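You operate a simulated robot arm through the tools that you are given. There is no shell and no other tool. Be economical: measure what you need, move in short steps, check, and stop when the job is done.

You run a simulated two-armed robot. Do the job below in one go: nothing can be reset, and whatever is moved stays where it is left.

## Task
Crank the yellow marks to their bands, lock, then cap both shafts.
Fine: red lever to FREE first, to LOCK after; a blue element on each shaft. Where these are worked on the way, their far stop is far enough and under half their travel is too little: red lever.

The check looks at the end state, three seconds after you hand in, the way a careful person would. Anything else that was tipped, shoved, dropped, spilled or broken makes it a failure. Lids that push on must go on centred and level and be pressed home; caps that screw on are set level and turned clockwise until they are tight.

## Robot
Two 6-joint arms with fingered hands on one trunk that stands fixed in place. Base frame: the origin is at the foot of the trunk, x ahead of it, y to its left, z up. Lengths are in mm, angles in rad, forces in N, time in s.
The left shoulder is at [20, 157, 829], the right one opposite. With the tool pointing down near the work surface each hand reaches from about 100 to 800 mm from the base axis, measured 20 degrees to its own side. Payload 4.1 kg a hand.
The tool frame of a hand sits at the grasp point between the pads (the TCP): z along the fingers, y along the line on which they close. The tips reach 33 mm beyond it. The gripper opens to 112 mm. The gripper's body begins 39 mm behind the TCP. The gripper is a hand of 4 fingers: y runs from the thumb to the fingers, the wrist lies at [-16, -118, -200] in the tool frame, and closing takes about 1.5 s.
Orientation is told as [roll, pitch, yaw] about the base's x, y, z axes, in that order, counted from this pose: with the fingers straight down and the wrist toward the robot, the tool's x, y and z point along [0, 1, 0], [1, 0, 0] and [0, 0, -1] of the base frame.

## Interface
- The arms move only by the tool drive_tool. It takes "left_motion", "right_motion" or both (then of equal length, played together; a hand with none holds still); each is a list that holds one entry, the list of rows, each a list of 6 numbers: the shift along the tool's x, y, z in mm, then the turn, a rotation vector about the tool's x, y, z in rad. In form: [[[tx, ty, tz, rx, ry, rz], ...]]. A call has 1 to 12 rows; each row shifts and turns the commanded pose from where the row before left it, along the tool's axes as they then stand. "left_grip" and "right_grip" are, for a hand that has rows, the closure in counts, from 0 (fully open) to 255 (shut), set as the call begins (left out, the last holds). Each row takes 0.2 s and may step no farther than 50 mm and 0.15 rad from the row before; otherwise, or with a gripper value out of range, the whole call is refused. A pose out of reach is approached as far as the arm can. The call stops where the force on the tool passes 40 N (or 10 N more than at its start, if that is more) or the arm is blocked; 0.2 s more then pass. Each finger travels about 72 mm/s and halts on what it meets, pressing with about 23 N; the grip force reading is that of the motor and also rises with nothing between the fingers. The clock runs only during rows and for 0.2 s after the last one: add rows that do not move to give the fingers time. It gives the time, the measured TCP pose, the force on the tool (base axes), the opening and the grip force at its end, in the units of the frame above (readings bear some noise), with the torque about the TCP (base axes, N m) and any sound that the robot's microphone picked up.
- Cameras (640 x 400 px; columns grow to the right, rows downward): "scene" is now at [60.4, -1.8, 1482]; the picture's right is [-0.02, -1.00, 0.00], its down [-0.37, 0.01, -0.93] and it looks along [0.93, -0.02, -0.37] (base axes); focal length 268 px, centre (320, 200). "left" rides on the left gripper at [-66, -89, -130] in its tool frame; the picture's right is [-0.79, -0.29, 0.54], its down [0.55, -0.71, 0.44] and it looks along [0.26, 0.64, 0.72] (tool axes); focal length 247 px, centre (320, 200). "right" rides on the right gripper at [66, -89, -130] in its tool frame; the picture's right is [-0.79, 0.29, -0.54], its down [-0.55, -0.71, 0.44] and it looks along [-0.26, 0.64, 0.72] (tool axes); focal length 247 px, centre (320, 200). There is no depth. A picture from a camera that has moved, and an enlarged one, comes with that camera's place and axes in the base frame and with its lens.
- camera(camera): a new picture of that camera. The clock stands still meanwhile.
- finger_targets(index, middle, ring, thumb_bend, thumb_turn, hand): sets how far each is bent, from 0 (flat) to 1 (curled in); at 0.3 the hand is open as for a grip, at 0.7 the pads meet at the TCP. One left out holds its place. A second passes; each finger stops where it meets its share of the squeeze, and holds until it gets a number again. A gripper value or a shape takes the hand back. It gives what a move gives, with no picture; readings hold the bend of each and the force on the fingers (four entries, about 0 where the hand has none), thumb and palm. thumb_turn goes from beside the hand (0) to across from the fingers (1), as for a grip.
- grasp_type(shape, hand): the hand has 4 fingers and takes this shape, open, in about a second: jaw (thumb against the fingers, like two jaws); tri (thumb and two fingers); tip (a fingertip pinch); poke (one finger out to press); point (the index stretched); flat (the hand flat); cup (the hand cupped); fist (a fist). The gripper value then closes the fingers along that shape, each until it touches; the sizes above hold for jaw. It gives what a move gives, with no picture.
- turn_head(pan, tilt): turns the head with the scene camera to pan (to the left, within 1.501 rad either way) and tilt (down, from -0.506 to 1.204), counted from straight ahead of the robot. It gives what a move gives.
- enlarge(camera, box): a new picture of the part [left, top, right, bottom] of that camera's present view, enlarged. The clock stands still meanwhile.
- close_job(): hands the job in; it is judged then, once.

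Work in short steps. Places have to be worked out from the pictures, the camera data and where the tool is seen: move nearer, look again, correct. Check each grasp and each placing, and mend what went wrong. You have 120 turns and 74 pictures in all, those below and enlarged ones among them. Open the grippers and draw the arms clear of the work before you hand the job in, unless the task says otherwise; then end with one line.

The tools are called after "Request:" by a JSON object that holds its "op" and its "data". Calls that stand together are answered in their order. drive_tool: Moves the arms, as the interface text tells. Its arguments: {"type":"object","properties":{"left_motion":{"type":"array"},"left_grip":{"type":"number"},"right_motion":{"type":"array"},"right_grip":{"type":"number"}},"required":[]} The other tools are called the same way: grasp_type (shape, hand) gives the hand a shape; finger_targets (index, middle, ring, thumb_bend, thumb_turn, hand) moves the fingers one by one; turn_head (pan, tilt) turns the head that bears the scene camera; camera (camera) takes a picture; enlarge (camera, box) takes an enlarged picture of a part of a camera's view; close_job () hands the job in.

At the start:

```text
time: 0.0
left_tool_pos: [296.9, 123.5, 1351.0]
left_orientation: [0.0, 0.001, -0.089]
left_ft_force: [0.1, 0.6, 0.1]
left_moment: [0.0, 0.01, 0.01]
left_gripper_width: 111.6
left_grip_force: 0.1
left_shape: jaw
left_bend: [0.3, 0.3, 0.3, 0.3, 0.98]
left_finger forces: [0.1, 0.1, 0.0, 0.0, 0.0, 0.0]
right_tool_pos: [334.7, -204.8, 1352.0]
right_orientation: [-0.001, 0.0, -0.087]
right_ft_force: [0.5, 0.8, -1.2]
right_moment: [0.02, 0.0, -0.03]
right_gripper_width: 111.7
right_grip_force: 0.1
right_shape: jaw
right_bend: [0.3, 0.3, 0.3, 0.3, 0.98]
right_finger forces: [0.0, 0.1, 0.0, 0.0, 0.1, 0.1]
head pan, tilt: [-0.024, 0.374]
```

scene: 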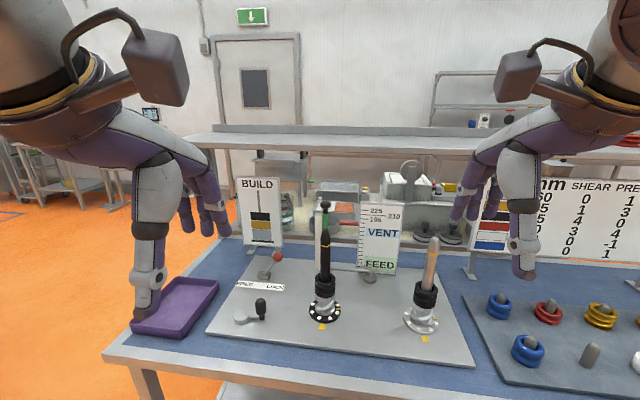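
right: 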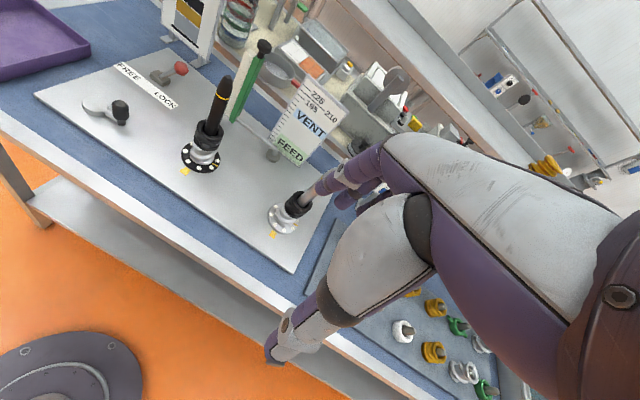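
left: 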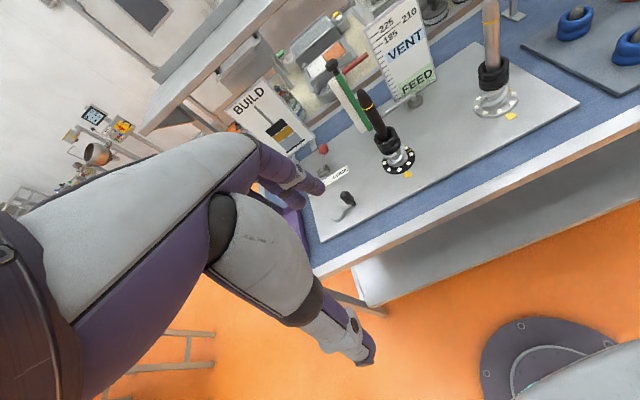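

I start by looking closely at the work area and the signs.

Request:
{"op": "enlarge", "data": {"camera": "scene", "box": [200, 170, 480, 350]}}

Request:
{"op": "enlarge", "data": {"camera": "scene", "box": [440, 160, 640, 400]}}

Request:
{"op": "enlarge", "data": {"camera": "right", "box": [60, 0, 360, 250]}}

```text
2.22 times, centred on (340, 260) of scene
camera zoom: at [60.4, -1.8, 1482.0], right [-0.02, -1.0, 0.0], down [-0.37, 0.01, -0.93], along [0.93, -0.02, -0.37], focal length 596 px, centre (276, 67)
```

zoom: 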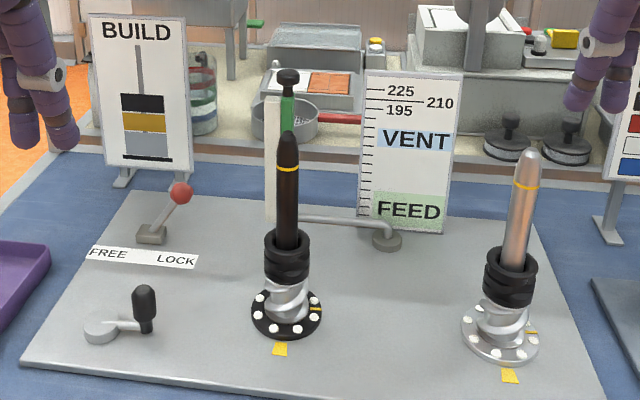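

```text
1.67 times, centred on (540, 280) of scene
camera zoom: at [60.4, -1.8, 1482.0], right [-0.02, -1.0, 0.0], down [-0.37, 0.01, -0.93], along [0.93, -0.02, -0.37], focal length 447 px, centre (-47, 67)
```

zoom: 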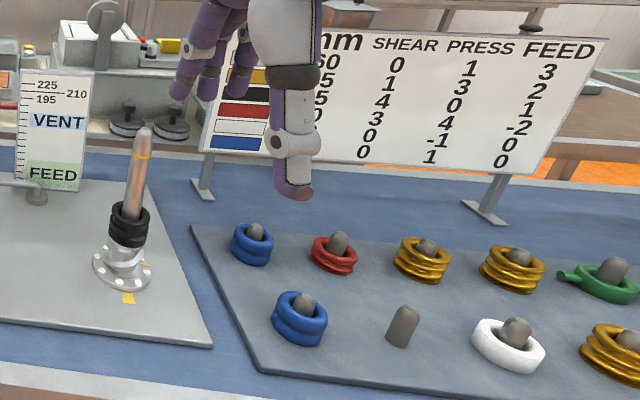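

```text
1.60 times, centred on (210, 125) of right
camera zoom: at [251.5, -131.9, 1480.1], right [0.22, -0.81, 0.54], down [-0.76, -0.49, -0.44], along [0.62, -0.31, -0.72], focal length 395 px, centre (496, 320)
```

zoom: 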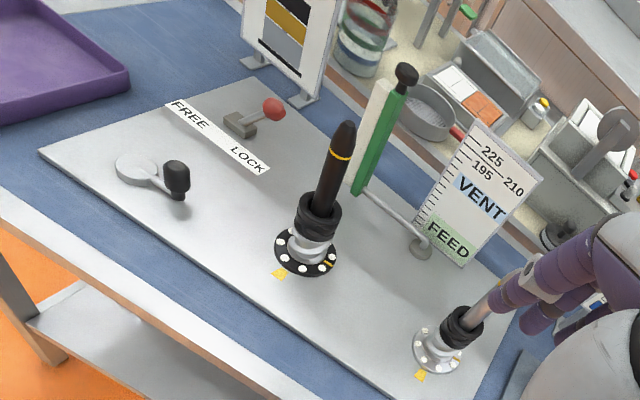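

The layout is roughly located by triangulation (plate near z≈870). I move the left hand in for a closer view of the shafts, gauge and lever, and the right hand back to clear the view.

Request:
{"op": "drive_tool", "data": {"left_motion": [[[-13, 31, 30, 0, 0, 0], [-13, 31, 30, 0, 0, 0], [-13, 31, 30, 0, 0, 0], [-13, 31, 30, 0, 0, 0], [-13, 31, 30, 0, 0, 0]]], "right_motion": [[[-30, -10, 0, 0, 0, 0], [-30, -10, 0, 0, 0, 0], [-30, -10, 0, 0, 0, 0], [-30, -10, 0, 0, 0, 0], [-30, 0, 0, 0, 0, 0]]]}}

Request:
{"op": "camera", "data": {"camera": "left"}}

Request:
{"op": "camera", "data": {"camera": "right"}}

Request:
{"op": "camera", "data": {"camera": "scene"}}

```text
time: 1.2
left_tool_pos: [445.4, 47.8, 1204.2]
left_orientation: [0.0, 0.0, -0.088]
left_ft_force: [0.1, 0.2, 0.0]
left_moment: [-0.04, -0.02, -0.01]
left_gripper_width: 111.7
left_grip_force: 0.1
left_shape: jaw
left_bend: [0.3, 0.3, 0.3, 0.3, 0.98]
left_finger forces: [0.0, 0.1, 0.0, 0.1, 0.0, 0.0]
right_tool_pos: [280.9, -352.9, 1352.2]
right_orientation: [-0.001, 0.001, -0.084]
right_ft_force: [-0.9, 0.2, 0.7]
right_moment: [-0.06, -0.04, 0.03]
right_gripper_width: 111.8
right_grip_force: 0.0
right_shape: jaw
right_bend: [0.3, 0.3, 0.3, 0.3, 0.98]
right_finger forces: [0.0, 0.0, 0.1, 0.1, 0.0, 0.0]
head pan, tilt: [-0.024, 0.374]
```

```text
67 pictures are left
camera left: at [351.8, -10.4, 1334.4], right [-0.35, -0.77, -0.54], down [-0.66, 0.61, -0.44], along [0.66, 0.2, -0.72], focal length 247 px, centre (320, 200)
```

left: 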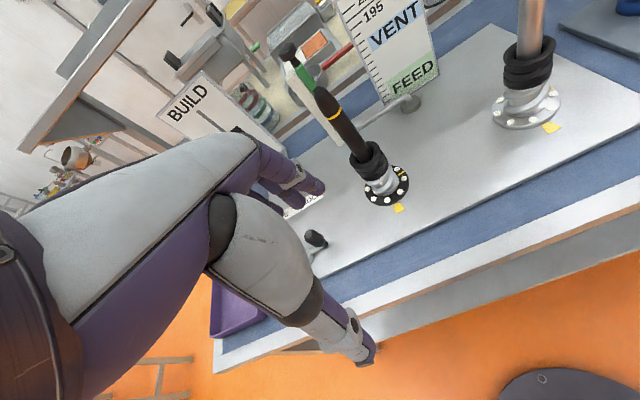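

```text
66 pictures are left
camera right: at [198.4, -279.0, 1480.7], right [0.22, -0.81, 0.54], down [-0.76, -0.49, -0.44], along [0.62, -0.31, -0.72], focal length 247 px, centre (320, 200)
```

right: 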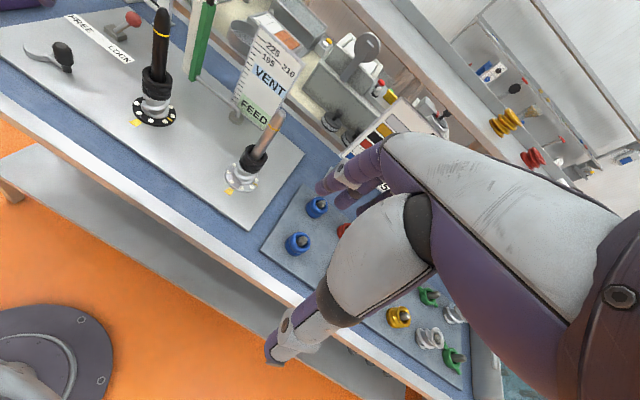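

```text
65 pictures are left
```

scene: 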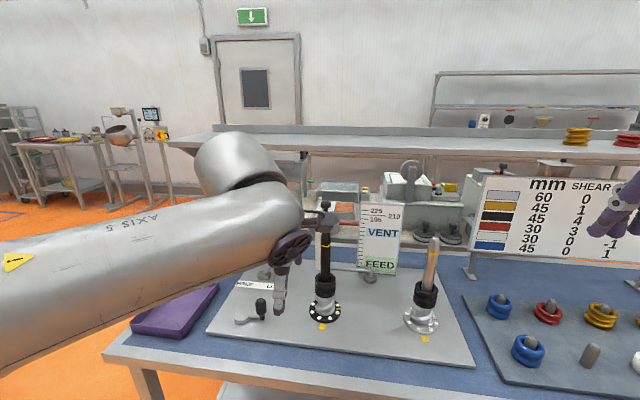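

Let me look closely at the flanges and the gauge.

Request:
{"op": "enlarge", "data": {"camera": "scene", "box": [380, 230, 480, 350]}}

Request:
{"op": "enlarge", "data": {"camera": "left", "box": [280, 0, 580, 230]}}

```text
3.33 times, centred on (430, 290) of scene
camera zoom: at [60.0, -1.3, 1482.0], right [-0.02, -1.0, 0.0], down [-0.37, 0.01, -0.93], along [0.93, -0.02, -0.37], focal length 895 px, centre (-47, -100)
```

zoom: 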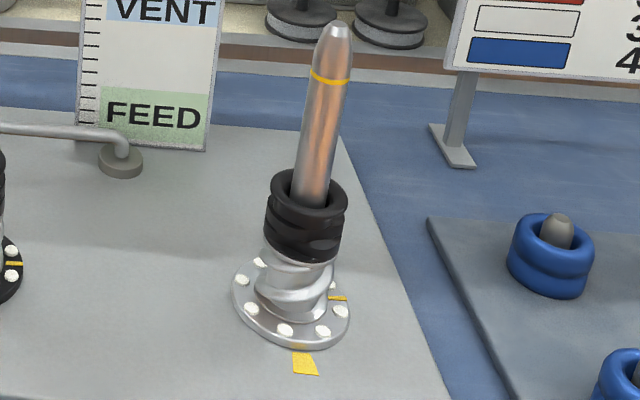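

```text
1.74 times, centred on (430, 115) of left
camera zoom: at [351.8, -10.4, 1334.4], right [-0.35, -0.77, -0.54], down [-0.66, 0.61, -0.44], along [0.66, 0.2, -0.72], focal length 430 px, centre (129, 348)
```

zoom: 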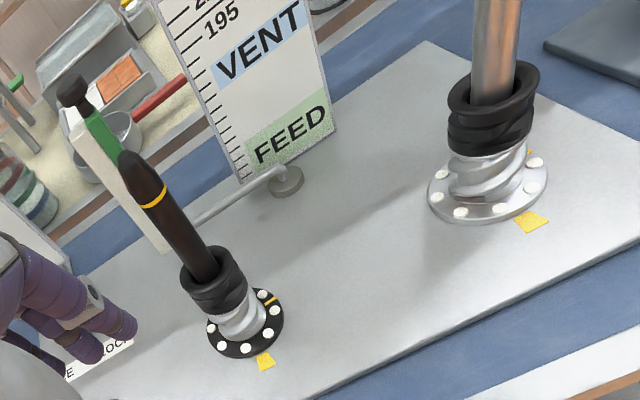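

Plate top is at z≈905 from the wide baseline; the red ball is near (816,123,984), leaning to LOCK. I bring the left hand over toward it, pitching the fingers forward to gain reach, and look.

Request:
{"op": "drive_tool", "data": {"left_motion": [[[18, 32, 12, 0, 0, 0], [18, 32, 12, 0, 0, 0], [18, 32, 12, 0, 0, 0], [18, 32, 12, 0, 0, 0], [18, 32, 12, 0, 0, -0.088], [0, 0, 0, -0.13, 0, 0], [0, 0, 0, -0.13, 0, 0], [0, 0, 0, -0.13, 0, 0], [0, 0, 0, -0.13, 0, 0]]]}}

Request:
{"op": "camera", "data": {"camera": "left"}}

Request:
{"op": "camera", "data": {"camera": "scene"}}

```text
time: 3.2
left_tool_pos: [611.2, 121.0, 1140.8]
left_orientation: [0.0, -0.52, -0.001]
left_ft_force: [-0.2, 0.5, 0.5]
left_moment: [0.01, 0.0, 0.01]
left_gripper_width: 112.1
left_grip_force: 0.1
left_shape: jaw
left_bend: [0.3, 0.3, 0.3, 0.3, 0.98]
left_finger forces: [0.0, 0.0, 0.0, 0.0, 0.0, 0.0]
right_tool_pos: [282.8, -353.5, 1352.2]
right_orientation: [0.0, -0.001, -0.086]
right_ft_force: [-0.3, -0.2, 0.0]
right_moment: [0.01, 0.03, 0.02]
right_gripper_width: 111.9
right_grip_force: 0.1
right_shape: jaw
right_bend: [0.3, 0.3, 0.3, 0.3, 0.98]
right_finger forces: [0.0, 0.0, 0.1, 0.0, 0.1, 0.1]
head pan, tilt: [-0.024, 0.374]
```

```text
62 pictures are left
camera left: at [469.6, 55.3, 1209.6], right [0.02, -0.79, -0.61], down [-0.4, 0.55, -0.73], along [0.92, 0.26, -0.31], focal length 247 px, centre (320, 200)
```

left: 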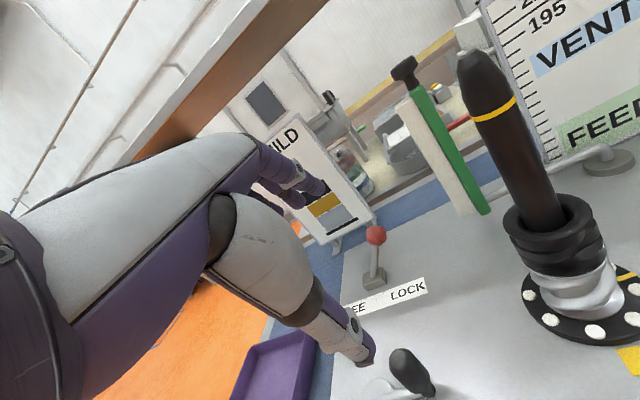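

```text
61 pictures are left
```

scene: 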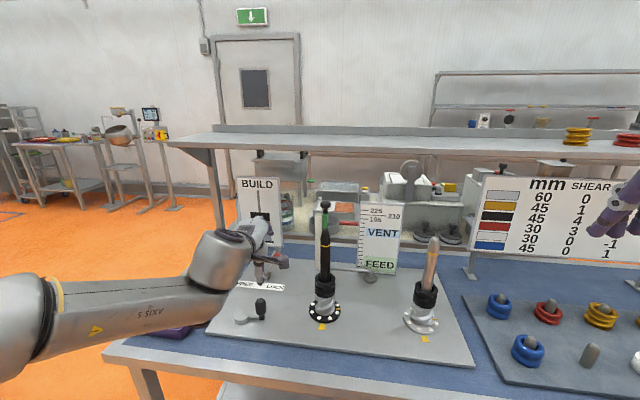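

Ball at about (816,120,986), consistent across three views. I move above it along the tool axes, stopping ~85 mm short.

Request:
{"op": "drive_tool", "data": {"left_motion": [[[0, 34, 0, 0, 0, 0], [0, 34, 0, 0, 0, 0], [0, 33, 0, 0, 0, 0], [0, 0, 40, 0, 0, 0], [0, 0, 40, 0, 0, 0], [0, 0, 40, 0, 0, 0], [0, 0, 30, 0, 0, 0]]]}}

Request:
{"op": "camera", "data": {"camera": "left"}}

```text
time: 4.8
left_tool_pos: [773.3, 124.1, 1061.9]
left_orientation: [0.0, -0.522, 0.002]
left_ft_force: [0.3, 0.2, 0.0]
left_moment: [0.03, 0.0, 0.0]
left_gripper_width: 111.6
left_grip_force: 0.1
left_shape: jaw
left_bend: [0.3, 0.3, 0.3, 0.3, 0.98]
left_finger forces: [0.0, 0.0, 0.0, 0.0, 0.0, 0.0]
right_tool_pos: [282.8, -353.1, 1352.4]
right_orientation: [0.0, -0.001, -0.088]
right_ft_force: [-0.4, 0.6, -0.4]
right_moment: [-0.01, -0.01, 0.03]
right_gripper_width: 111.7
right_grip_force: 0.0
right_shape: jaw
right_bend: [0.3, 0.3, 0.3, 0.3, 0.98]
right_finger forces: [0.0, 0.0, 0.1, 0.0, 0.1, 0.0]
head pan, tilt: [-0.024, 0.374]
```

```text
60 pictures are left
camera left: at [631.8, 57.9, 1129.2], right [0.02, -0.79, -0.61], down [-0.4, 0.55, -0.73], along [0.92, 0.26, -0.31], focal length 247 px, centre (320, 200)
```

left: 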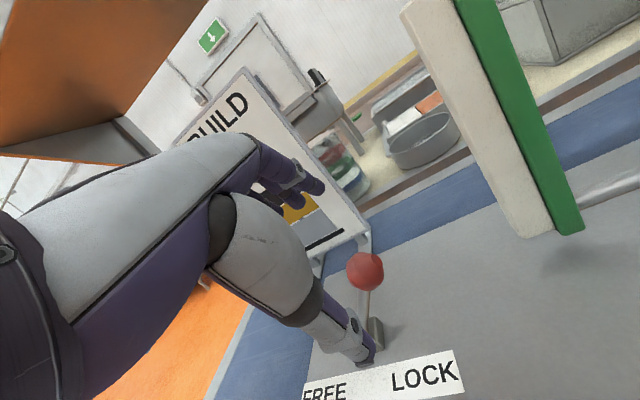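

Ball sits exactly on the approach line. I advance the remaining 87 mm so it lies between thumb and fingers, then close gently.

Request:
{"op": "drive_tool", "data": {"left_motion": [[[-2, 0, 30, 0, 0, 0], [-2, 0, 30, 0, 0, 0], [0, 0, 25, 0, 0, 0]]]}}

Request:
{"op": "drive_tool", "data": {"left_motion": [[[0, 0, 0, 0, 0, 0], [0, 0, 0, 0, 0, 0], [0, 0, 0, 0, 0, 0], [0, 0, 0, 0, 0, 0], [0, 0, 0, 0, 0, 0], [0, 0, 0, 0, 0, 0], [0, 0, 0, 0, 0, 0]]], "left_grip": 255}}

Request:
{"op": "camera", "data": {"camera": "left"}}

```text
time: 5.6
left_tool_pos: [818.1, 117.8, 988.4]
left_orientation: [0.001, -0.519, 0.001]
left_ft_force: [-1.1, -0.6, 0.5]
left_moment: [0.01, 0.0, -0.01]
left_gripper_width: 111.6
left_grip_force: 0.1
left_shape: jaw
left_bend: [0.3, 0.3, 0.3, 0.3, 0.98]
left_finger forces: [0.0, 0.0, 0.0, 0.0, 0.1, 0.0]
right_tool_pos: [281.7, -352.6, 1351.9]
right_orientation: [0.0, 0.0, -0.087]
right_ft_force: [-0.8, 0.3, -0.1]
right_moment: [-0.01, -0.03, 0.06]
right_gripper_width: 111.8
right_grip_force: 0.0
right_shape: jaw
right_bend: [0.3, 0.3, 0.3, 0.3, 0.98]
right_finger forces: [0.0, 0.1, 0.0, 0.0, 0.0, 0.0]
head pan, tilt: [-0.024, 0.374]
```

```text
time: 7.2
left_tool_pos: [817.6, 120.0, 986.5]
left_orientation: [-0.001, -0.519, 0.001]
left_ft_force: [-9.4, 4.7, -4.7]
left_moment: [0.01, -0.14, -0.1]
left_gripper_width: 8.7
left_grip_force: 23.0
left_shape: jaw
left_bend: [0.7, 0.7, 0.7, 0.79, 1.0]
left_finger forces: [0.7, 0.0, 0.1, 0.0, 11.0, 0.0]
right_tool_pos: [281.2, -352.4, 1352.9]
right_orientation: [-0.001, 0.0, -0.088]
right_ft_force: [-0.4, 0.1, 0.7]
right_moment: [0.03, -0.02, -0.02]
right_gripper_width: 111.7
right_grip_force: 0.2
right_shape: jaw
right_bend: [0.3, 0.3, 0.3, 0.3, 0.98]
right_finger forces: [0.1, 0.1, 0.0, 0.0, 0.0, 0.1]
head pan, tilt: [-0.024, 0.374]
```

```text
59 pictures are left
camera left: at [675.9, 52.5, 1055.9], right [0.02, -0.79, -0.61], down [-0.4, 0.55, -0.73], along [0.92, 0.26, -0.31], focal length 247 px, centre (320, 200)
```

left: 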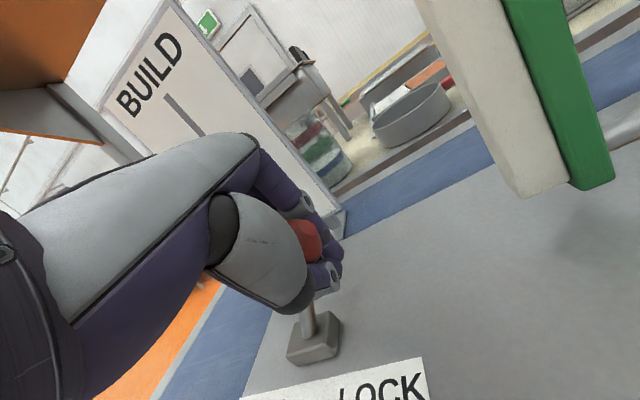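

The ball is enclosed between the fingers. I carry it along its arc toward FREE (+y).

Request:
{"op": "drive_tool", "data": {"left_motion": [[[16, 5, -8.7, 0, 0, 0], [19, 3, -5, 0, 0, 0], [18, 1, -1.7, 0, 0, 0], [18, -1, 1.7, 0, 0, 0], [19, -3, 5, 0, 0, 0], [16, -5, 8.7, 0, 0, 0]]]}}

Request:
{"op": "camera", "data": {"camera": "left"}}

```text
time: 8.6
left_tool_pos: [817.1, 204.3, 995.5]
left_orientation: [-0.005, -0.52, -0.016]
left_ft_force: [25.0, -18.8, 1.1]
left_moment: [-0.23, 0.02, -0.37]
left_gripper_width: 5.9
left_grip_force: 23.0
left_shape: jaw
left_bend: [0.7, 0.7, 0.7, 0.83, 0.95]
left_finger forces: [9.0, 14.7, 6.5, 0.0, 0.1, 0.0]
right_tool_pos: [283.0, -352.8, 1352.4]
right_orientation: [0.0, 0.0, -0.086]
right_ft_force: [0.4, -0.9, -0.4]
right_moment: [0.04, -0.04, -0.01]
right_gripper_width: 111.4
right_grip_force: 0.1
right_shape: jaw
right_bend: [0.3, 0.3, 0.3, 0.3, 0.98]
right_finger forces: [0.0, 0.0, 0.0, 0.0, 0.0, 0.0]
head pan, tilt: [-0.024, 0.374]
stopped in row 6 (left hand): the force on the tool passed its limit at 51 N (the readings are from after the stop); the commanded pose is now the measured one
```

```text
58 pictures are left
camera left: at [673.9, 142.1, 1063.2], right [0.01, -0.79, -0.61], down [-0.39, 0.56, -0.73], along [0.92, 0.24, -0.31], focal length 247 px, centre (320, 200)
```

left: 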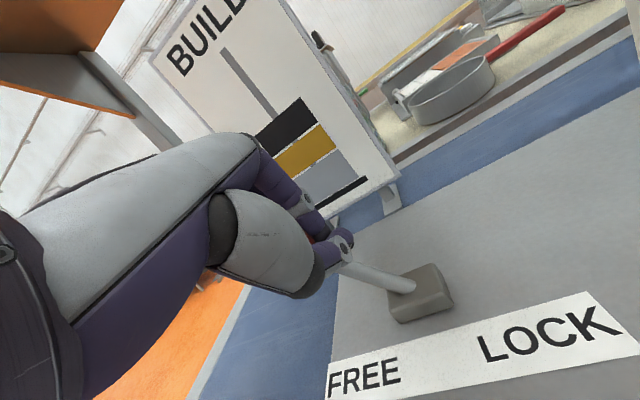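

The lever now leans to FREE and hit a stop. I open the hand and back off along the tool axis, then check.

Request:
{"op": "drive_tool", "data": {"left_motion": [[[0, 0, 0, 0, 0, 0], [0, 0, 0, 0, 0, 0], [0, 0, 0, 0, 0, 0], [0, 0, 0, 0, 0, 0], [0, 0, 0, 0, 0, 0], [0, 0, 0, 0, 0, 0], [0, 0, 0, 0, 0, 0], [0, 0, -40, 0, 0, 0], [0, 0, -40, 0, 0, 0], [0, 0, -40, 0, 0, 0]]], "left_grip": 0}}

Request:
{"op": "camera", "data": {"camera": "left"}}

```text
time: 10.8
left_tool_pos: [756.5, 212.7, 1097.9]
left_orientation: [-0.005, -0.52, -0.011]
left_ft_force: [0.3, 0.1, -1.4]
left_moment: [-0.02, -0.01, 0.02]
left_gripper_width: 111.9
left_grip_force: 0.0
left_shape: jaw
left_bend: [0.3, 0.3, 0.3, 0.3, 0.97]
left_finger forces: [0.0, 0.0, 0.1, 0.0, 0.0, 0.0]
right_tool_pos: [282.6, -352.3, 1351.7]
right_orientation: [-0.001, 0.001, -0.088]
right_ft_force: [0.8, 0.1, -0.4]
right_moment: [-0.06, 0.04, -0.01]
right_gripper_width: 111.9
right_grip_force: 0.1
right_shape: jaw
right_bend: [0.3, 0.3, 0.3, 0.3, 0.98]
right_finger forces: [0.0, 0.0, 0.0, 0.0, 0.1, 0.1]
head pan, tilt: [-0.024, 0.374]
```

```text
57 pictures are left
camera left: at [613.8, 147.9, 1167.0], right [0.01, -0.79, -0.61], down [-0.39, 0.56, -0.73], along [0.92, 0.25, -0.31], focal length 247 px, centre (320, 200)
```

left: 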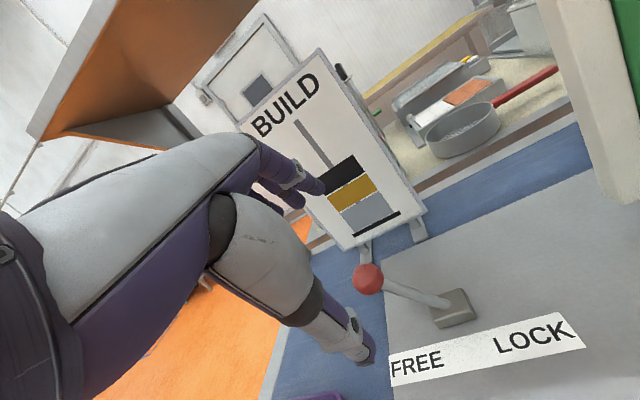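

Lever is fully at FREE (ball now near y≈218). Next I bring the left hand upright above the crank knob and look to locate it.

Request:
{"op": "drive_tool", "data": {"left_motion": [[[-16, -27, -16, 0, 0, 0], [-16, -27, -16, 0, 0, 0], [-16, -27, -16, 0, 0, 0], [-16, -27, -16, 0, 0, 0], [0, 0, 0, 0.13, 0, 0], [0, 0, 0, 0.13, 0, 0], [0, 0, 0, 0.13, 0, 0], [0, 0, 0, 0.13, 0, 0]]]}}

Request:
{"op": "camera", "data": {"camera": "left"}}

Request:
{"op": "enlarge", "data": {"camera": "scene", "box": [200, 230, 360, 350]}}

```text
time: 12.6
left_tool_pos: [629.7, 147.5, 1099.6]
left_orientation: [-0.002, 0.001, -0.013]
left_ft_force: [-1.2, 0.3, 0.0]
left_moment: [-0.03, -0.01, -0.02]
left_gripper_width: 111.7
left_grip_force: 0.0
left_shape: jaw
left_bend: [0.3, 0.3, 0.3, 0.3, 0.97]
left_finger forces: [0.1, 0.0, 0.1, 0.0, 0.1, 0.1]
right_tool_pos: [281.7, -352.5, 1352.3]
right_orientation: [-0.002, -0.002, -0.087]
right_ft_force: [0.3, -0.7, 0.7]
right_moment: [-0.01, -0.02, -0.03]
right_gripper_width: 111.3
right_grip_force: 0.1
right_shape: jaw
right_bend: [0.3, 0.3, 0.3, 0.3, 0.98]
right_finger forces: [0.0, 0.0, 0.1, 0.1, 0.0, 0.1]
head pan, tilt: [-0.024, 0.374]
```

```text
56 pictures are left
camera left: at [540.2, 83.1, 1230.4], right [-0.3, -0.79, -0.54], down [-0.7, 0.56, -0.44], along [0.65, 0.25, -0.72], focal length 247 px, centre (320, 200)
```

left: 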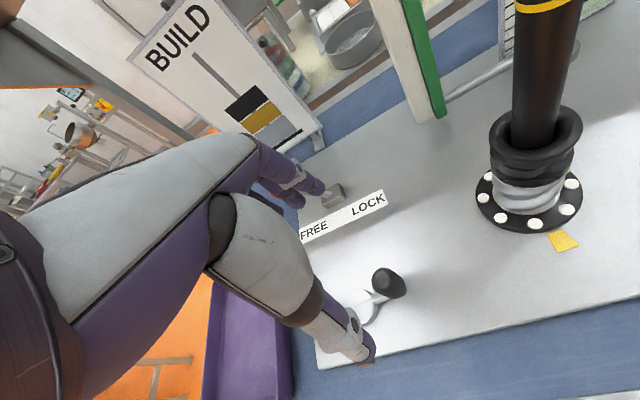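

```text
3.33 times, centred on (280, 290) of scene
camera zoom: at [60.0, -1.7, 1482.0], right [-0.02, -1.0, 0.0], down [-0.37, 0.01, -0.93], along [0.93, -0.02, -0.37], focal length 895 px, centre (453, -100)
```

zoom: 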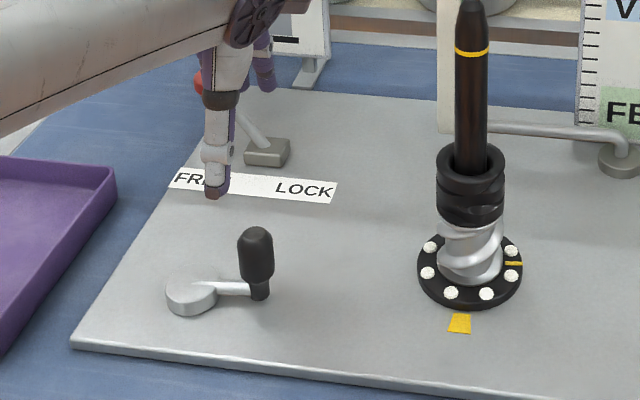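

Knob located at about (626,143), top z≈968; hub about (624,197), radius ≈54. I lower over the knob and close on it.

Request:
{"op": "drive_tool", "data": {"left_motion": [[[-4, -4, 40, 0, 0, 0.0], [0, 0, 40, 0, 0, -0.013], [0, 0, 40, 0, 0, 0], [0, 0, 24, 0, 0, 0]]]}}

Request:
{"op": "camera", "data": {"camera": "left"}}

Request:
{"op": "enlarge", "data": {"camera": "scene", "box": [200, 230, 360, 350]}}

```text
time: 13.6
left_tool_pos: [626.2, 140.8, 955.9]
left_orientation: [-0.003, -0.001, 0.001]
left_ft_force: [0.1, 0.6, -1.2]
left_moment: [0.01, 0.03, 0.01]
left_gripper_width: 111.8
left_grip_force: 0.2
left_shape: jaw
left_bend: [0.3, 0.3, 0.3, 0.3, 0.97]
left_finger forces: [0.0, 0.0, 0.1, 0.1, 0.0, 0.0]
right_tool_pos: [282.4, -352.6, 1351.6]
right_orientation: [-0.002, 0.0, -0.085]
right_ft_force: [0.3, 0.4, -0.1]
right_moment: [-0.03, -0.02, -0.03]
right_gripper_width: 112.1
right_grip_force: 0.0
right_shape: jaw
right_bend: [0.3, 0.3, 0.3, 0.3, 0.98]
right_finger forces: [0.0, 0.0, 0.1, 0.1, 0.0, 0.0]
head pan, tilt: [-0.024, 0.374]
```

```text
54 pictures are left
camera left: at [537.7, 75.7, 1086.4], right [-0.28, -0.79, -0.54], down [-0.71, 0.55, -0.44], along [0.64, 0.26, -0.72], focal length 247 px, centre (320, 200)
```

left: 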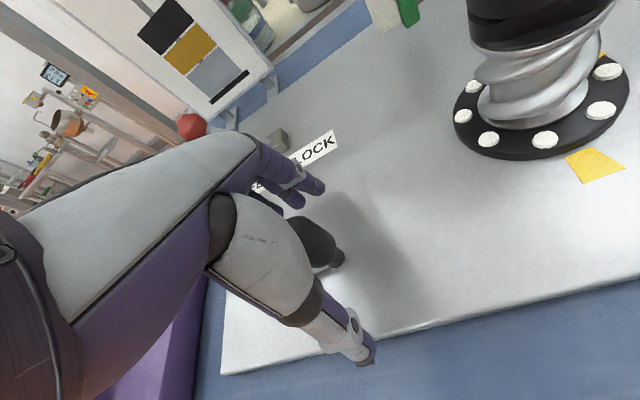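

```text
3.33 times, centred on (280, 290) of scene
camera zoom: at [60.2, -1.9, 1482.0], right [-0.02, -1.0, 0.0], down [-0.37, 0.01, -0.93], along [0.93, -0.02, -0.37], focal length 895 px, centre (453, -100)
```

zoom: 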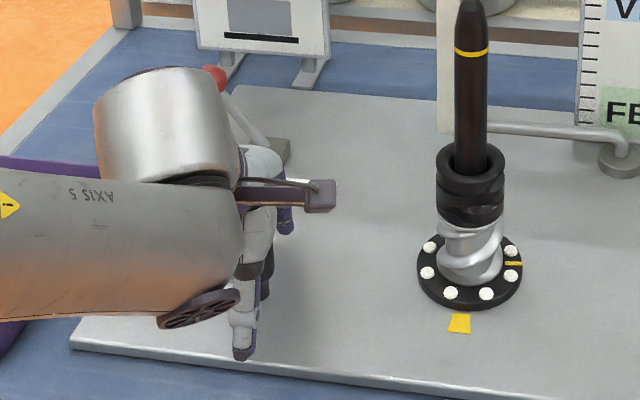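

Knob is between thumb and fingers. I close on it.

Request:
{"op": "drive_tool", "data": {"left_motion": [[[0, 0, 0, 0, 0, 0], [0, 0, 0, 0, 0, 0], [0, 0, 0, 0, 0, 0], [0, 0, 0, 0, 0, 0], [0, 0, 0, 0, 0, 0], [0, 0, 0, 0, 0, 0], [0, 0, 0, 0, 0, 0]]], "left_grip": 255}}

Request:
{"op": "camera", "data": {"camera": "left"}}

```text
time: 15.2
left_tool_pos: [626.4, 141.5, 956.1]
left_orientation: [-0.002, -0.002, 0.0]
left_ft_force: [-1.1, -1.0, -2.3]
left_moment: [0.0, -0.03, 0.0]
left_gripper_width: 20.6
left_grip_force: 23.1
left_shape: jaw
left_bend: [0.74, 0.6, 0.65, 0.74, 1.0]
left_finger forces: [12.2, 6.7, 0.1, 0.0, 19.8, 0.1]
right_tool_pos: [282.4, -352.6, 1352.0]
right_orientation: [0.0, 0.002, -0.086]
right_ft_force: [0.5, 0.7, 0.0]
right_moment: [-0.02, 0.0, -0.01]
right_gripper_width: 111.8
right_grip_force: 0.0
right_shape: jaw
right_bend: [0.3, 0.3, 0.3, 0.3, 0.98]
right_finger forces: [0.0, 0.0, 0.0, 0.1, 0.1, 0.0]
head pan, tilt: [-0.024, 0.374]
```

```text
52 pictures are left
camera left: at [537.8, 76.0, 1086.5], right [-0.29, -0.79, -0.54], down [-0.71, 0.55, -0.44], along [0.64, 0.26, -0.72], focal length 247 px, centre (320, 200)
```

left: 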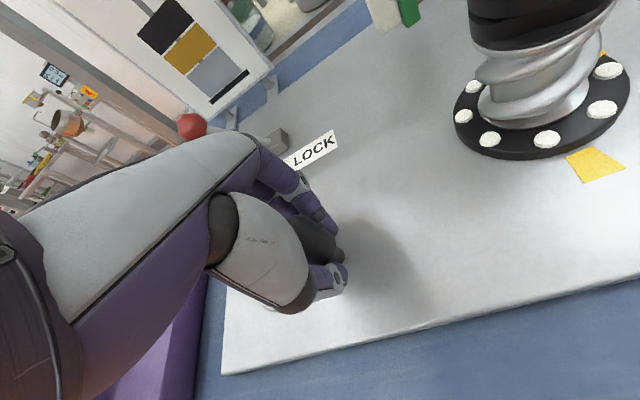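

Gripped (20.6 mm, thumb 20 N). I turn the crank 30° clockwise as a test.

Request:
{"op": "drive_tool", "data": {"left_motion": [[[0.8, -9.4, 0, 0, 0, 0], [2.5, -9.1, 0, 0, 0, 0], [3.9, -8.5, 0, 0, 0, 0]]]}}

Request:
{"op": "enlarge", "data": {"camera": "scene", "box": [200, 210, 480, 350]}}

```text
time: 16.0
left_tool_pos: [600.4, 147.1, 957.9]
left_orientation: [-0.003, -0.002, -0.001]
left_ft_force: [-2.3, -21.4, 0.2]
left_moment: [-0.2, -0.2, -0.56]
left_gripper_width: 18.8
left_grip_force: 23.5
left_shape: jaw
left_bend: [0.74, 0.59, 0.51, 0.74, 1.0]
left_finger forces: [23.0, 6.4, 10.7, 0.0, 22.5, 0.0]
right_tool_pos: [281.9, -353.9, 1351.4]
right_orientation: [-0.001, 0.0, -0.087]
right_ft_force: [-0.1, -1.0, 0.4]
right_moment: [0.02, -0.01, -0.03]
right_gripper_width: 111.3
right_grip_force: 0.0
right_shape: jaw
right_bend: [0.3, 0.3, 0.3, 0.3, 0.98]
right_finger forces: [0.0, 0.0, 0.1, 0.0, 0.1, 0.1]
head pan, tilt: [-0.024, 0.374]
```

```text
2.29 times, centred on (340, 280) of scene
camera zoom: at [60.4, -2.8, 1482.0], right [-0.02, -1.0, 0.0], down [-0.37, 0.01, -0.93], along [0.93, -0.02, -0.37], focal length 614 px, centre (274, 17)
```

zoom: 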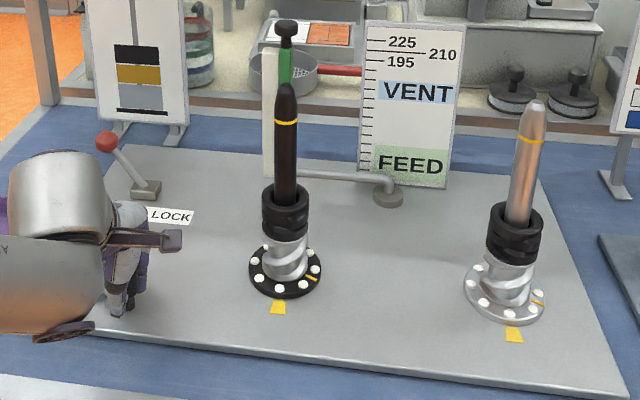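

Both flanges turn clockwise with the crank, about 1:1 as intended. I continue another 30°, easing the side load.

Request:
{"op": "drive_tool", "data": {"left_motion": [[[2.5, -8, 0, 0, 0, 0], [5.5, -7.3, 0, 0, 0, 0], [7, -6.3, 0, 0, 0, 0]]]}}

Request:
{"op": "enlarge", "data": {"camera": "scene", "box": [200, 210, 480, 350]}}

```text
time: 16.8
left_tool_pos: [576.5, 163.2, 956.0]
left_orientation: [-0.007, -0.002, -0.003]
left_ft_force: [5.1, -19.7, -7.2]
left_moment: [-1.04, -0.21, -1.23]
left_gripper_width: 17.3
left_grip_force: 23.6
left_shape: jaw
left_bend: [0.75, 0.56, 0.62, 0.73, 1.0]
left_finger forces: [5.6, 43.6, 1.7, 0.1, 21.3, 0.0]
right_tool_pos: [282.4, -354.0, 1352.9]
right_orientation: [0.001, -0.001, -0.086]
right_ft_force: [1.0, 0.0, 0.7]
right_moment: [0.0, 0.01, 0.04]
right_gripper_width: 111.7
right_grip_force: 0.0
right_shape: jaw
right_bend: [0.3, 0.3, 0.3, 0.3, 0.98]
right_finger forces: [0.0, 0.0, 0.1, 0.0, 0.0, 0.0]
head pan, tilt: [-0.024, 0.374]
```

```text
2.29 times, centred on (340, 280) of scene
camera zoom: at [60.8, -2.6, 1482.0], right [-0.02, -1.0, 0.0], down [-0.37, 0.01, -0.93], along [0.93, -0.02, -0.37], focal length 614 px, centre (274, 17)
```

zoom: 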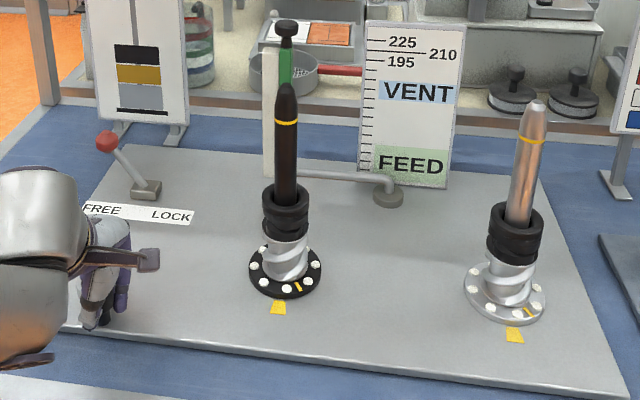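

Marks need about 40° more on both. I continue ~30° along the arc.

Request:
{"op": "drive_tool", "data": {"left_motion": [[[10.3, -4.6, 0, 0, 0, 0], [11.1, -2.5, 0, 0, 0, 0], [8, -0.5, 0, 0, 0, 0]]]}}

Request:
{"op": "enlarge", "data": {"camera": "scene", "box": [280, 250, 480, 350]}}

```text
time: 17.6
left_tool_pos: [571.2, 196.8, 955.7]
left_orientation: [-0.001, -0.002, 0.004]
left_ft_force: [6.2, -2.3, 0.9]
left_moment: [-0.02, -0.13, -0.19]
left_gripper_width: 16.5
left_grip_force: 22.1
left_shape: jaw
left_bend: [0.76, 0.64, 0.41, 0.8, 1.0]
left_finger forces: [0.0, 2.8, 3.3, 0.1, 0.0, 0.0]
right_tool_pos: [281.5, -352.5, 1352.6]
right_orientation: [-0.001, -0.001, -0.085]
right_ft_force: [-0.7, 0.5, -0.6]
right_moment: [0.01, 0.0, -0.01]
right_gripper_width: 112.1
right_grip_force: 0.1
right_shape: jaw
right_bend: [0.3, 0.3, 0.3, 0.3, 0.98]
right_finger forces: [0.1, 0.0, 0.0, 0.0, 0.0, 0.0]
head pan, tilt: [-0.024, 0.374]
```

```text
3.20 times, centred on (380, 300) of scene
camera zoom: at [60.6, -1.9, 1482.0], right [-0.02, -1.0, 0.0], down [-0.37, 0.01, -0.93], along [0.93, -0.02, -0.37], focal length 859 px, centre (128, -120)
```

zoom: 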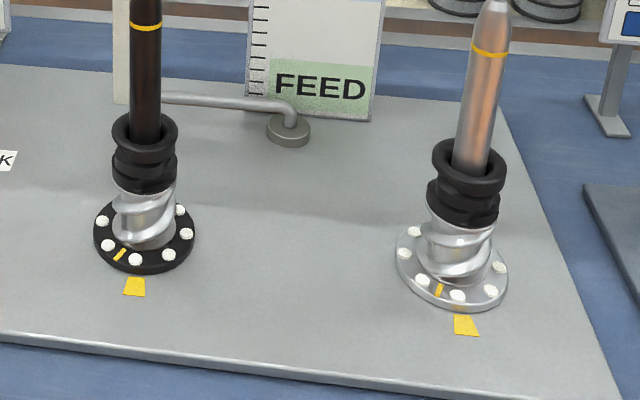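

The crank sprang ahead and overshot by roughly 30°. I look at the grip before turning back.

Request:
{"op": "camera", "data": {"camera": "left"}}

```text
48 pictures are left
camera left: at [481.9, 131.2, 1086.5], right [-0.28, -0.79, -0.54], down [-0.71, 0.55, -0.44], along [0.64, 0.26, -0.72], focal length 247 px, centre (320, 200)
```

left: 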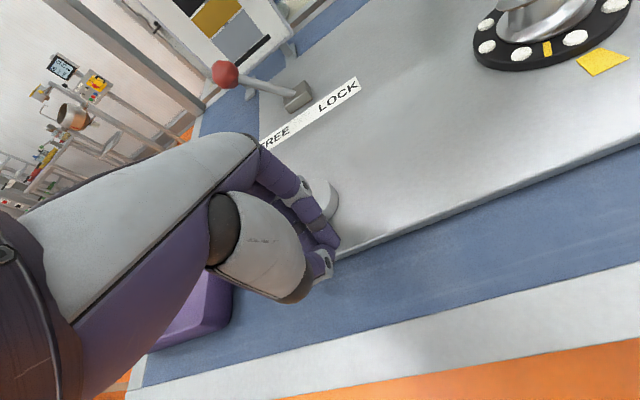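

The knob slipped to the far (+y) side of the fingers. I open, lift, and look again.

Request:
{"op": "drive_tool", "data": {"left_motion": [[[0, 0, -40, 0, 0, 0], [0, 0, -40, 0, 0, 0], [0, 0, -40, 0, 0, 0], [-20, 0, -20, 0, 0, 0], [0, 0, 0, 0, 0, 0], [0, 0, 0, 0, 0, 0], [0, 0, 0, 0, 0, 0]]]}}

Request:
{"op": "camera", "data": {"camera": "left"}}

Request:
{"op": "enlarge", "data": {"camera": "scene", "box": [200, 230, 360, 350]}}

```text
time: 19.2
left_tool_pos: [569.3, 175.2, 1094.3]
left_orientation: [-0.002, -0.003, -0.001]
left_ft_force: [0.2, 0.3, -1.0]
left_moment: [-0.02, 0.02, 0.01]
left_gripper_width: 16.4
left_grip_force: 23.3
left_shape: jaw
left_bend: [0.76, 0.75, 0.72, 0.8, 1.0]
left_finger forces: [0.0, 0.0, 0.0, 0.0, 0.0, 0.0]
right_tool_pos: [281.3, -352.2, 1352.5]
right_orientation: [0.001, 0.0, -0.087]
right_ft_force: [0.7, 0.5, -0.4]
right_moment: [0.02, 0.03, 0.01]
right_gripper_width: 111.5
right_grip_force: 0.0
right_shape: jaw
right_bend: [0.3, 0.3, 0.3, 0.3, 0.98]
right_finger forces: [0.0, 0.1, 0.0, 0.0, 0.0, 0.0]
head pan, tilt: [-0.024, 0.374]
```

```text
47 pictures are left
camera left: at [480.1, 109.5, 1224.7], right [-0.28, -0.79, -0.54], down [-0.71, 0.55, -0.44], along [0.64, 0.26, -0.72], focal length 247 px, centre (320, 200)
```

left: 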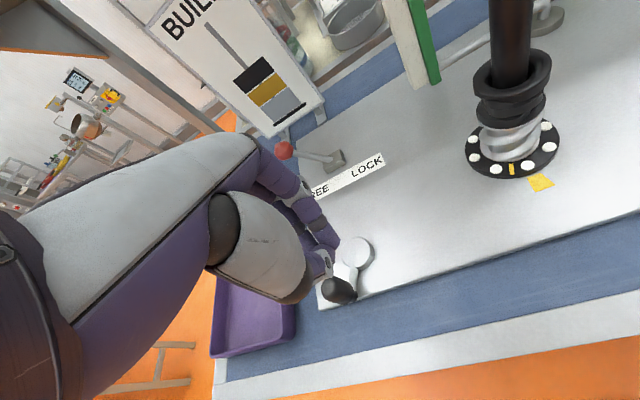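

```text
3.33 times, centred on (280, 290) of scene
camera zoom: at [60.4, -1.8, 1482.0], right [-0.02, -1.0, 0.0], down [-0.37, 0.01, -0.93], along [0.93, -0.02, -0.37], focal length 895 px, centre (453, -100)
```

zoom: 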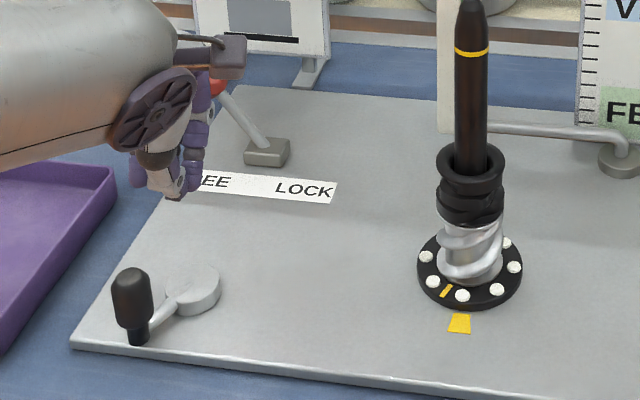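

Knob is now at (585,231); hub ≈(628,199), r≈54.5. I open, center on the knob, lower and grip again.

Request:
{"op": "drive_tool", "data": {"left_motion": [[[19, 5, 0, 0, 0, 0], [19, 6, 0, 0, 0, 0], [18, 5, 0, 0, 0, 0], [0, 0, 0, 0, 0, 0], [0, 0, 0, 0, 0, 0], [0, 0, 0, 0, 0, 0], [0, 0, 40, 0, 0, 0], [0, 0, 40, 0, 0, 0], [0, 0, 40, 0, 0, 0], [0, 0, 21, 0, 0, 0]]], "left_grip": 0}}

Request:
{"op": "drive_tool", "data": {"left_motion": [[[0, 0, 0, 0, 0, 0], [0, 0, 0, 0, 0, 0], [0, 0, 0, 0, 0, 0], [0, 0, 0, 0, 0, 0], [0, 0, 0, 0, 0, 0], [0, 0, 0, 0, 0, 0], [0, 0, 0, 0, 0, 0]]], "left_grip": 255}}

Request:
{"op": "camera", "data": {"camera": "left"}}

```text
time: 21.4
left_tool_pos: [585.5, 232.4, 954.3]
left_orientation: [-0.003, -0.002, 0.0]
left_ft_force: [-0.6, -0.1, 0.3]
left_moment: [0.0, -0.04, 0.01]
left_gripper_width: 111.6
left_grip_force: 0.1
left_shape: jaw
left_bend: [0.3, 0.3, 0.3, 0.3, 0.98]
left_finger forces: [0.0, 0.0, 0.0, 0.0, 0.0, 0.1]
right_tool_pos: [281.5, -351.9, 1351.8]
right_orientation: [0.001, 0.0, -0.09]
right_ft_force: [-1.0, 0.6, -0.1]
right_moment: [0.0, -0.02, 0.0]
right_gripper_width: 111.9
right_grip_force: 0.0
right_shape: jaw
right_bend: [0.3, 0.3, 0.3, 0.3, 0.98]
right_finger forces: [0.0, 0.0, 0.0, 0.0, 0.0, 0.0]
head pan, tilt: [-0.024, 0.374]
```

```text
time: 23.0
left_tool_pos: [585.2, 236.6, 956.7]
left_orientation: [0.001, -0.002, 0.006]
left_ft_force: [-25.8, 24.7, 14.8]
left_moment: [0.5, 0.08, 0.0]
left_gripper_width: 0.0
left_grip_force: 23.4
left_shape: jaw
left_bend: [0.78, 0.7, 0.67, 0.46, 1.0]
left_finger forces: [1.3, 22.2, 0.0, 0.1, 40.6, 0.0]
right_tool_pos: [280.9, -352.0, 1352.6]
right_orientation: [-0.001, -0.001, -0.085]
right_ft_force: [0.3, -0.5, 0.7]
right_moment: [-0.02, -0.03, 0.02]
right_gripper_width: 111.9
right_grip_force: 0.1
right_shape: jaw
right_bend: [0.3, 0.3, 0.3, 0.3, 0.98]
right_finger forces: [0.0, 0.0, 0.0, 0.0, 0.0, 0.0]
head pan, tilt: [-0.024, 0.374]
```

```text
45 pictures are left
camera left: at [495.3, 170.1, 1085.8], right [-0.28, -0.79, -0.54], down [-0.71, 0.55, -0.44], along [0.64, 0.26, -0.72], focal length 247 px, centre (320, 200)
```

left: 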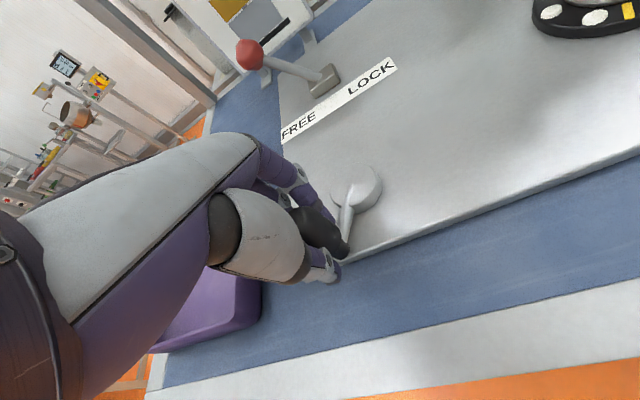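

The knob is nearer y≈223 (thumb is wedging on its side). I reopen, shift 10 mm to −y, and close again.

Request:
{"op": "drive_tool", "data": {"left_motion": [[[0, 0, 0, 0, 0, 0], [0, 0, 0, 0, 0, 0], [0, 0, 0, 0, 0, 0], [0, 0, 0, 0, 0, 0], [0, 0, 0, 0, 0, 0], [-7, -2, 0, 0, 0, 0], [-7, 0, 0, 0, 0, 0]]], "left_grip": 0}}

Request:
{"op": "drive_tool", "data": {"left_motion": [[[0, 0, 0, 0, 0, 0], [0, 0, 0, 0, 0, 0], [0, 0, 0, 0, 0, 0], [0, 0, 0, 0, 0, 0], [0, 0, 0, 0, 0, 0], [0, 0, 0, 0, 0, 0], [0, 0, 0, 0, 0, 0]]], "left_grip": 255}}

Request:
{"op": "enlarge", "data": {"camera": "scene", "box": [280, 250, 480, 350]}}

```text
time: 24.6
left_tool_pos: [584.3, 217.6, 956.6]
left_orientation: [-0.003, -0.005, 0.001]
left_ft_force: [1.1, 6.2, 9.7]
left_moment: [-0.01, -0.6, 0.34]
left_gripper_width: 112.0
left_grip_force: 0.0
left_shape: jaw
left_bend: [0.29, 0.3, 0.29, 0.3, 0.98]
left_finger forces: [8.9, 0.1, 1.5, 0.0, 0.0, 0.1]
right_tool_pos: [282.2, -352.2, 1351.8]
right_orientation: [0.001, -0.001, -0.087]
right_ft_force: [-0.1, -0.4, -0.7]
right_moment: [0.0, 0.01, 0.0]
right_gripper_width: 111.9
right_grip_force: 0.1
right_shape: jaw
right_bend: [0.3, 0.3, 0.3, 0.3, 0.98]
right_finger forces: [0.0, 0.0, 0.0, 0.1, 0.0, 0.0]
head pan, tilt: [-0.024, 0.374]
```

```text
time: 26.2
left_tool_pos: [585.3, 218.4, 956.5]
left_orientation: [-0.002, -0.008, 0.003]
left_ft_force: [11.7, 11.8, 20.8]
left_moment: [0.14, -1.62, 0.85]
left_gripper_width: 36.9
left_grip_force: 23.0
left_shape: jaw
left_bend: [0.28, 0.39, 0.34, 0.61, 1.0]
left_finger forces: [24.3, 1.9, 1.1, 0.0, 0.0, 0.1]
right_tool_pos: [281.6, -353.1, 1351.7]
right_orientation: [0.001, 0.0, -0.087]
right_ft_force: [-0.1, -0.8, 0.4]
right_moment: [0.0, 0.01, 0.0]
right_gripper_width: 111.9
right_grip_force: 0.0
right_shape: jaw
right_bend: [0.3, 0.3, 0.3, 0.3, 0.98]
right_finger forces: [0.1, 0.0, 0.0, 0.1, 0.0, 0.0]
head pan, tilt: [-0.024, 0.374]
```

```text
3.20 times, centred on (380, 300) of scene
camera zoom: at [60.2, -1.6, 1482.0], right [-0.02, -1.0, 0.0], down [-0.37, 0.01, -0.93], along [0.93, -0.02, -0.37], focal length 859 px, centre (128, -120)
```

zoom: 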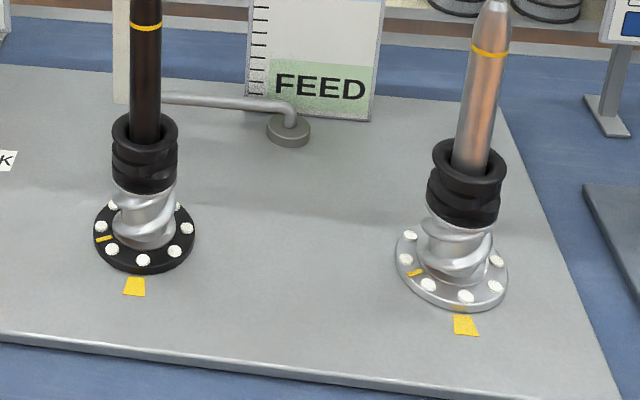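

The closing pushed the crank further clockwise; I open, lift away, and look.

Request:
{"op": "drive_tool", "data": {"left_motion": [[[0, 0, 0, 0, 0, 0], [0, 0, 0, 0, 0, 0], [0, 0, 0, 0, 0, 0], [0, 0, 0, 0, 0, 0], [0, 0, 0, 0, 0, 0], [0, 0, -40, 0, 0, 0], [0, 0, -40, 0, 0, 0], [0, 0, -40, 0, 0, 0], [-20, 0, -20, 0, 0, 0]]], "left_grip": 0}}

Request:
{"op": "camera", "data": {"camera": "left"}}

Request:
{"op": "enlarge", "data": {"camera": "scene", "box": [200, 230, 360, 350]}}

```text
time: 28.2
left_tool_pos: [583.5, 199.4, 1094.8]
left_orientation: [-0.004, -0.001, -0.001]
left_ft_force: [-0.6, 0.0, -0.1]
left_moment: [-0.01, 0.02, 0.02]
left_gripper_width: 111.7
left_grip_force: 0.0
left_shape: jaw
left_bend: [0.3, 0.3, 0.3, 0.3, 0.98]
left_finger forces: [0.0, 0.0, 0.0, 0.0, 0.0, 0.1]
right_tool_pos: [281.6, -352.8, 1351.7]
right_orientation: [0.0, 0.0, -0.089]
right_ft_force: [0.4, 1.1, 0.5]
right_moment: [-0.04, -0.04, 0.02]
right_gripper_width: 111.5
right_grip_force: 0.1
right_shape: jaw
right_bend: [0.3, 0.3, 0.3, 0.3, 0.98]
right_finger forces: [0.0, 0.0, 0.0, 0.1, 0.1, 0.0]
head pan, tilt: [-0.024, 0.374]
```

```text
43 pictures are left
camera left: at [495.2, 133.4, 1225.3], right [-0.29, -0.79, -0.54], down [-0.71, 0.55, -0.44], along [0.64, 0.26, -0.72], focal length 247 px, centre (320, 200)
```

left: 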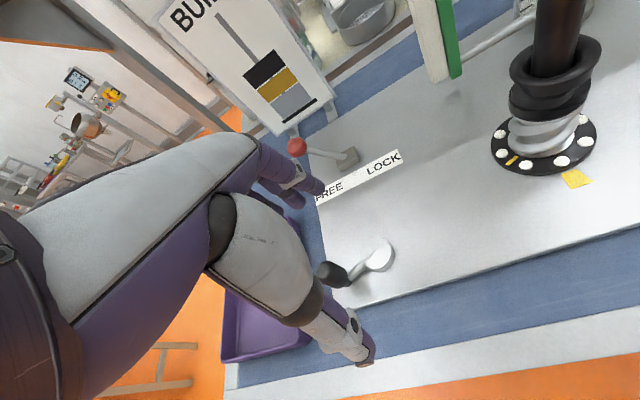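

```text
3.33 times, centred on (280, 290) of scene
camera zoom: at [60.5, -1.6, 1482.0], right [-0.02, -1.0, 0.0], down [-0.37, 0.01, -0.93], along [0.93, -0.02, -0.37], focal length 895 px, centre (453, -100)
```

zoom: 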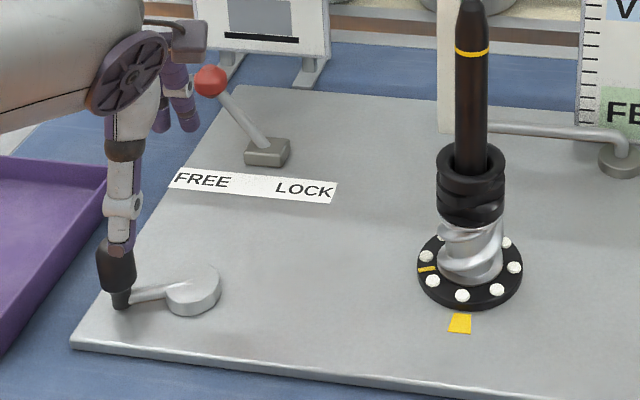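

Knob is now at ≈(620,252), hub (629,198). I yaw the hand 45° so the finger pads pull along the chord, half-close to ~62 mm, and position above the knob.

Request:
{"op": "drive_tool", "data": {"left_motion": [[[0, 0, 0, 0, 0, -0.131], [0, 0, 0, 0, 0, -0.131], [0, 0, 0, 0, 0, -0.131], [0, 0, 0, 0, 0, -0.131], [0, 0, 0, 0, 0, -0.131], [0, 0, 0, 0, 0, -0.131], [6, 32, 0, 0, 0, 0], [6, 31.7, 0, 0, 0, 0], [0, 0, 40, 0, 0, 0], [0, 0, 30, 0, 0, 0]]], "left_grip": 115}}

Request:
{"op": "camera", "data": {"camera": "left"}}

```text
time: 30.4
left_tool_pos: [620.0, 251.8, 1024.7]
left_orientation: [-0.003, 0.0, 0.79]
left_ft_force: [-0.2, -0.8, 0.3]
left_moment: [0.0, -0.01, 0.0]
left_gripper_width: 61.9
left_grip_force: 0.0
left_shape: jaw
left_bend: [0.76, 0.42, 0.39, 0.68, 1.0]
left_finger forces: [0.0, 0.1, 0.0, 0.1, 0.0, 0.0]
right_tool_pos: [281.9, -353.1, 1351.8]
right_orientation: [0.0, 0.0, -0.089]
right_ft_force: [-0.1, -0.9, 0.1]
right_moment: [0.02, 0.0, 0.0]
right_gripper_width: 111.6
right_grip_force: 0.1
right_shape: jaw
right_bend: [0.3, 0.3, 0.3, 0.3, 0.98]
right_finger forces: [0.0, 0.0, 0.0, 0.0, 0.0, 0.1]
head pan, tilt: [-0.024, 0.374]
```

```text
41 pictures are left
camera left: at [603.5, 142.5, 1155.6], right [0.36, -0.76, -0.54], down [-0.89, -0.11, -0.44], along [0.27, 0.64, -0.72], focal length 247 px, centre (320, 200)
```

left: 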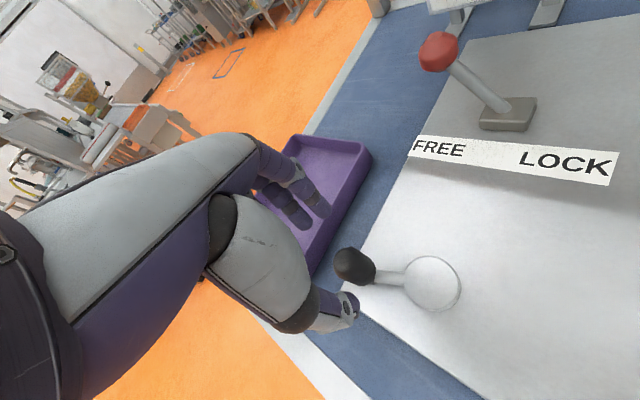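

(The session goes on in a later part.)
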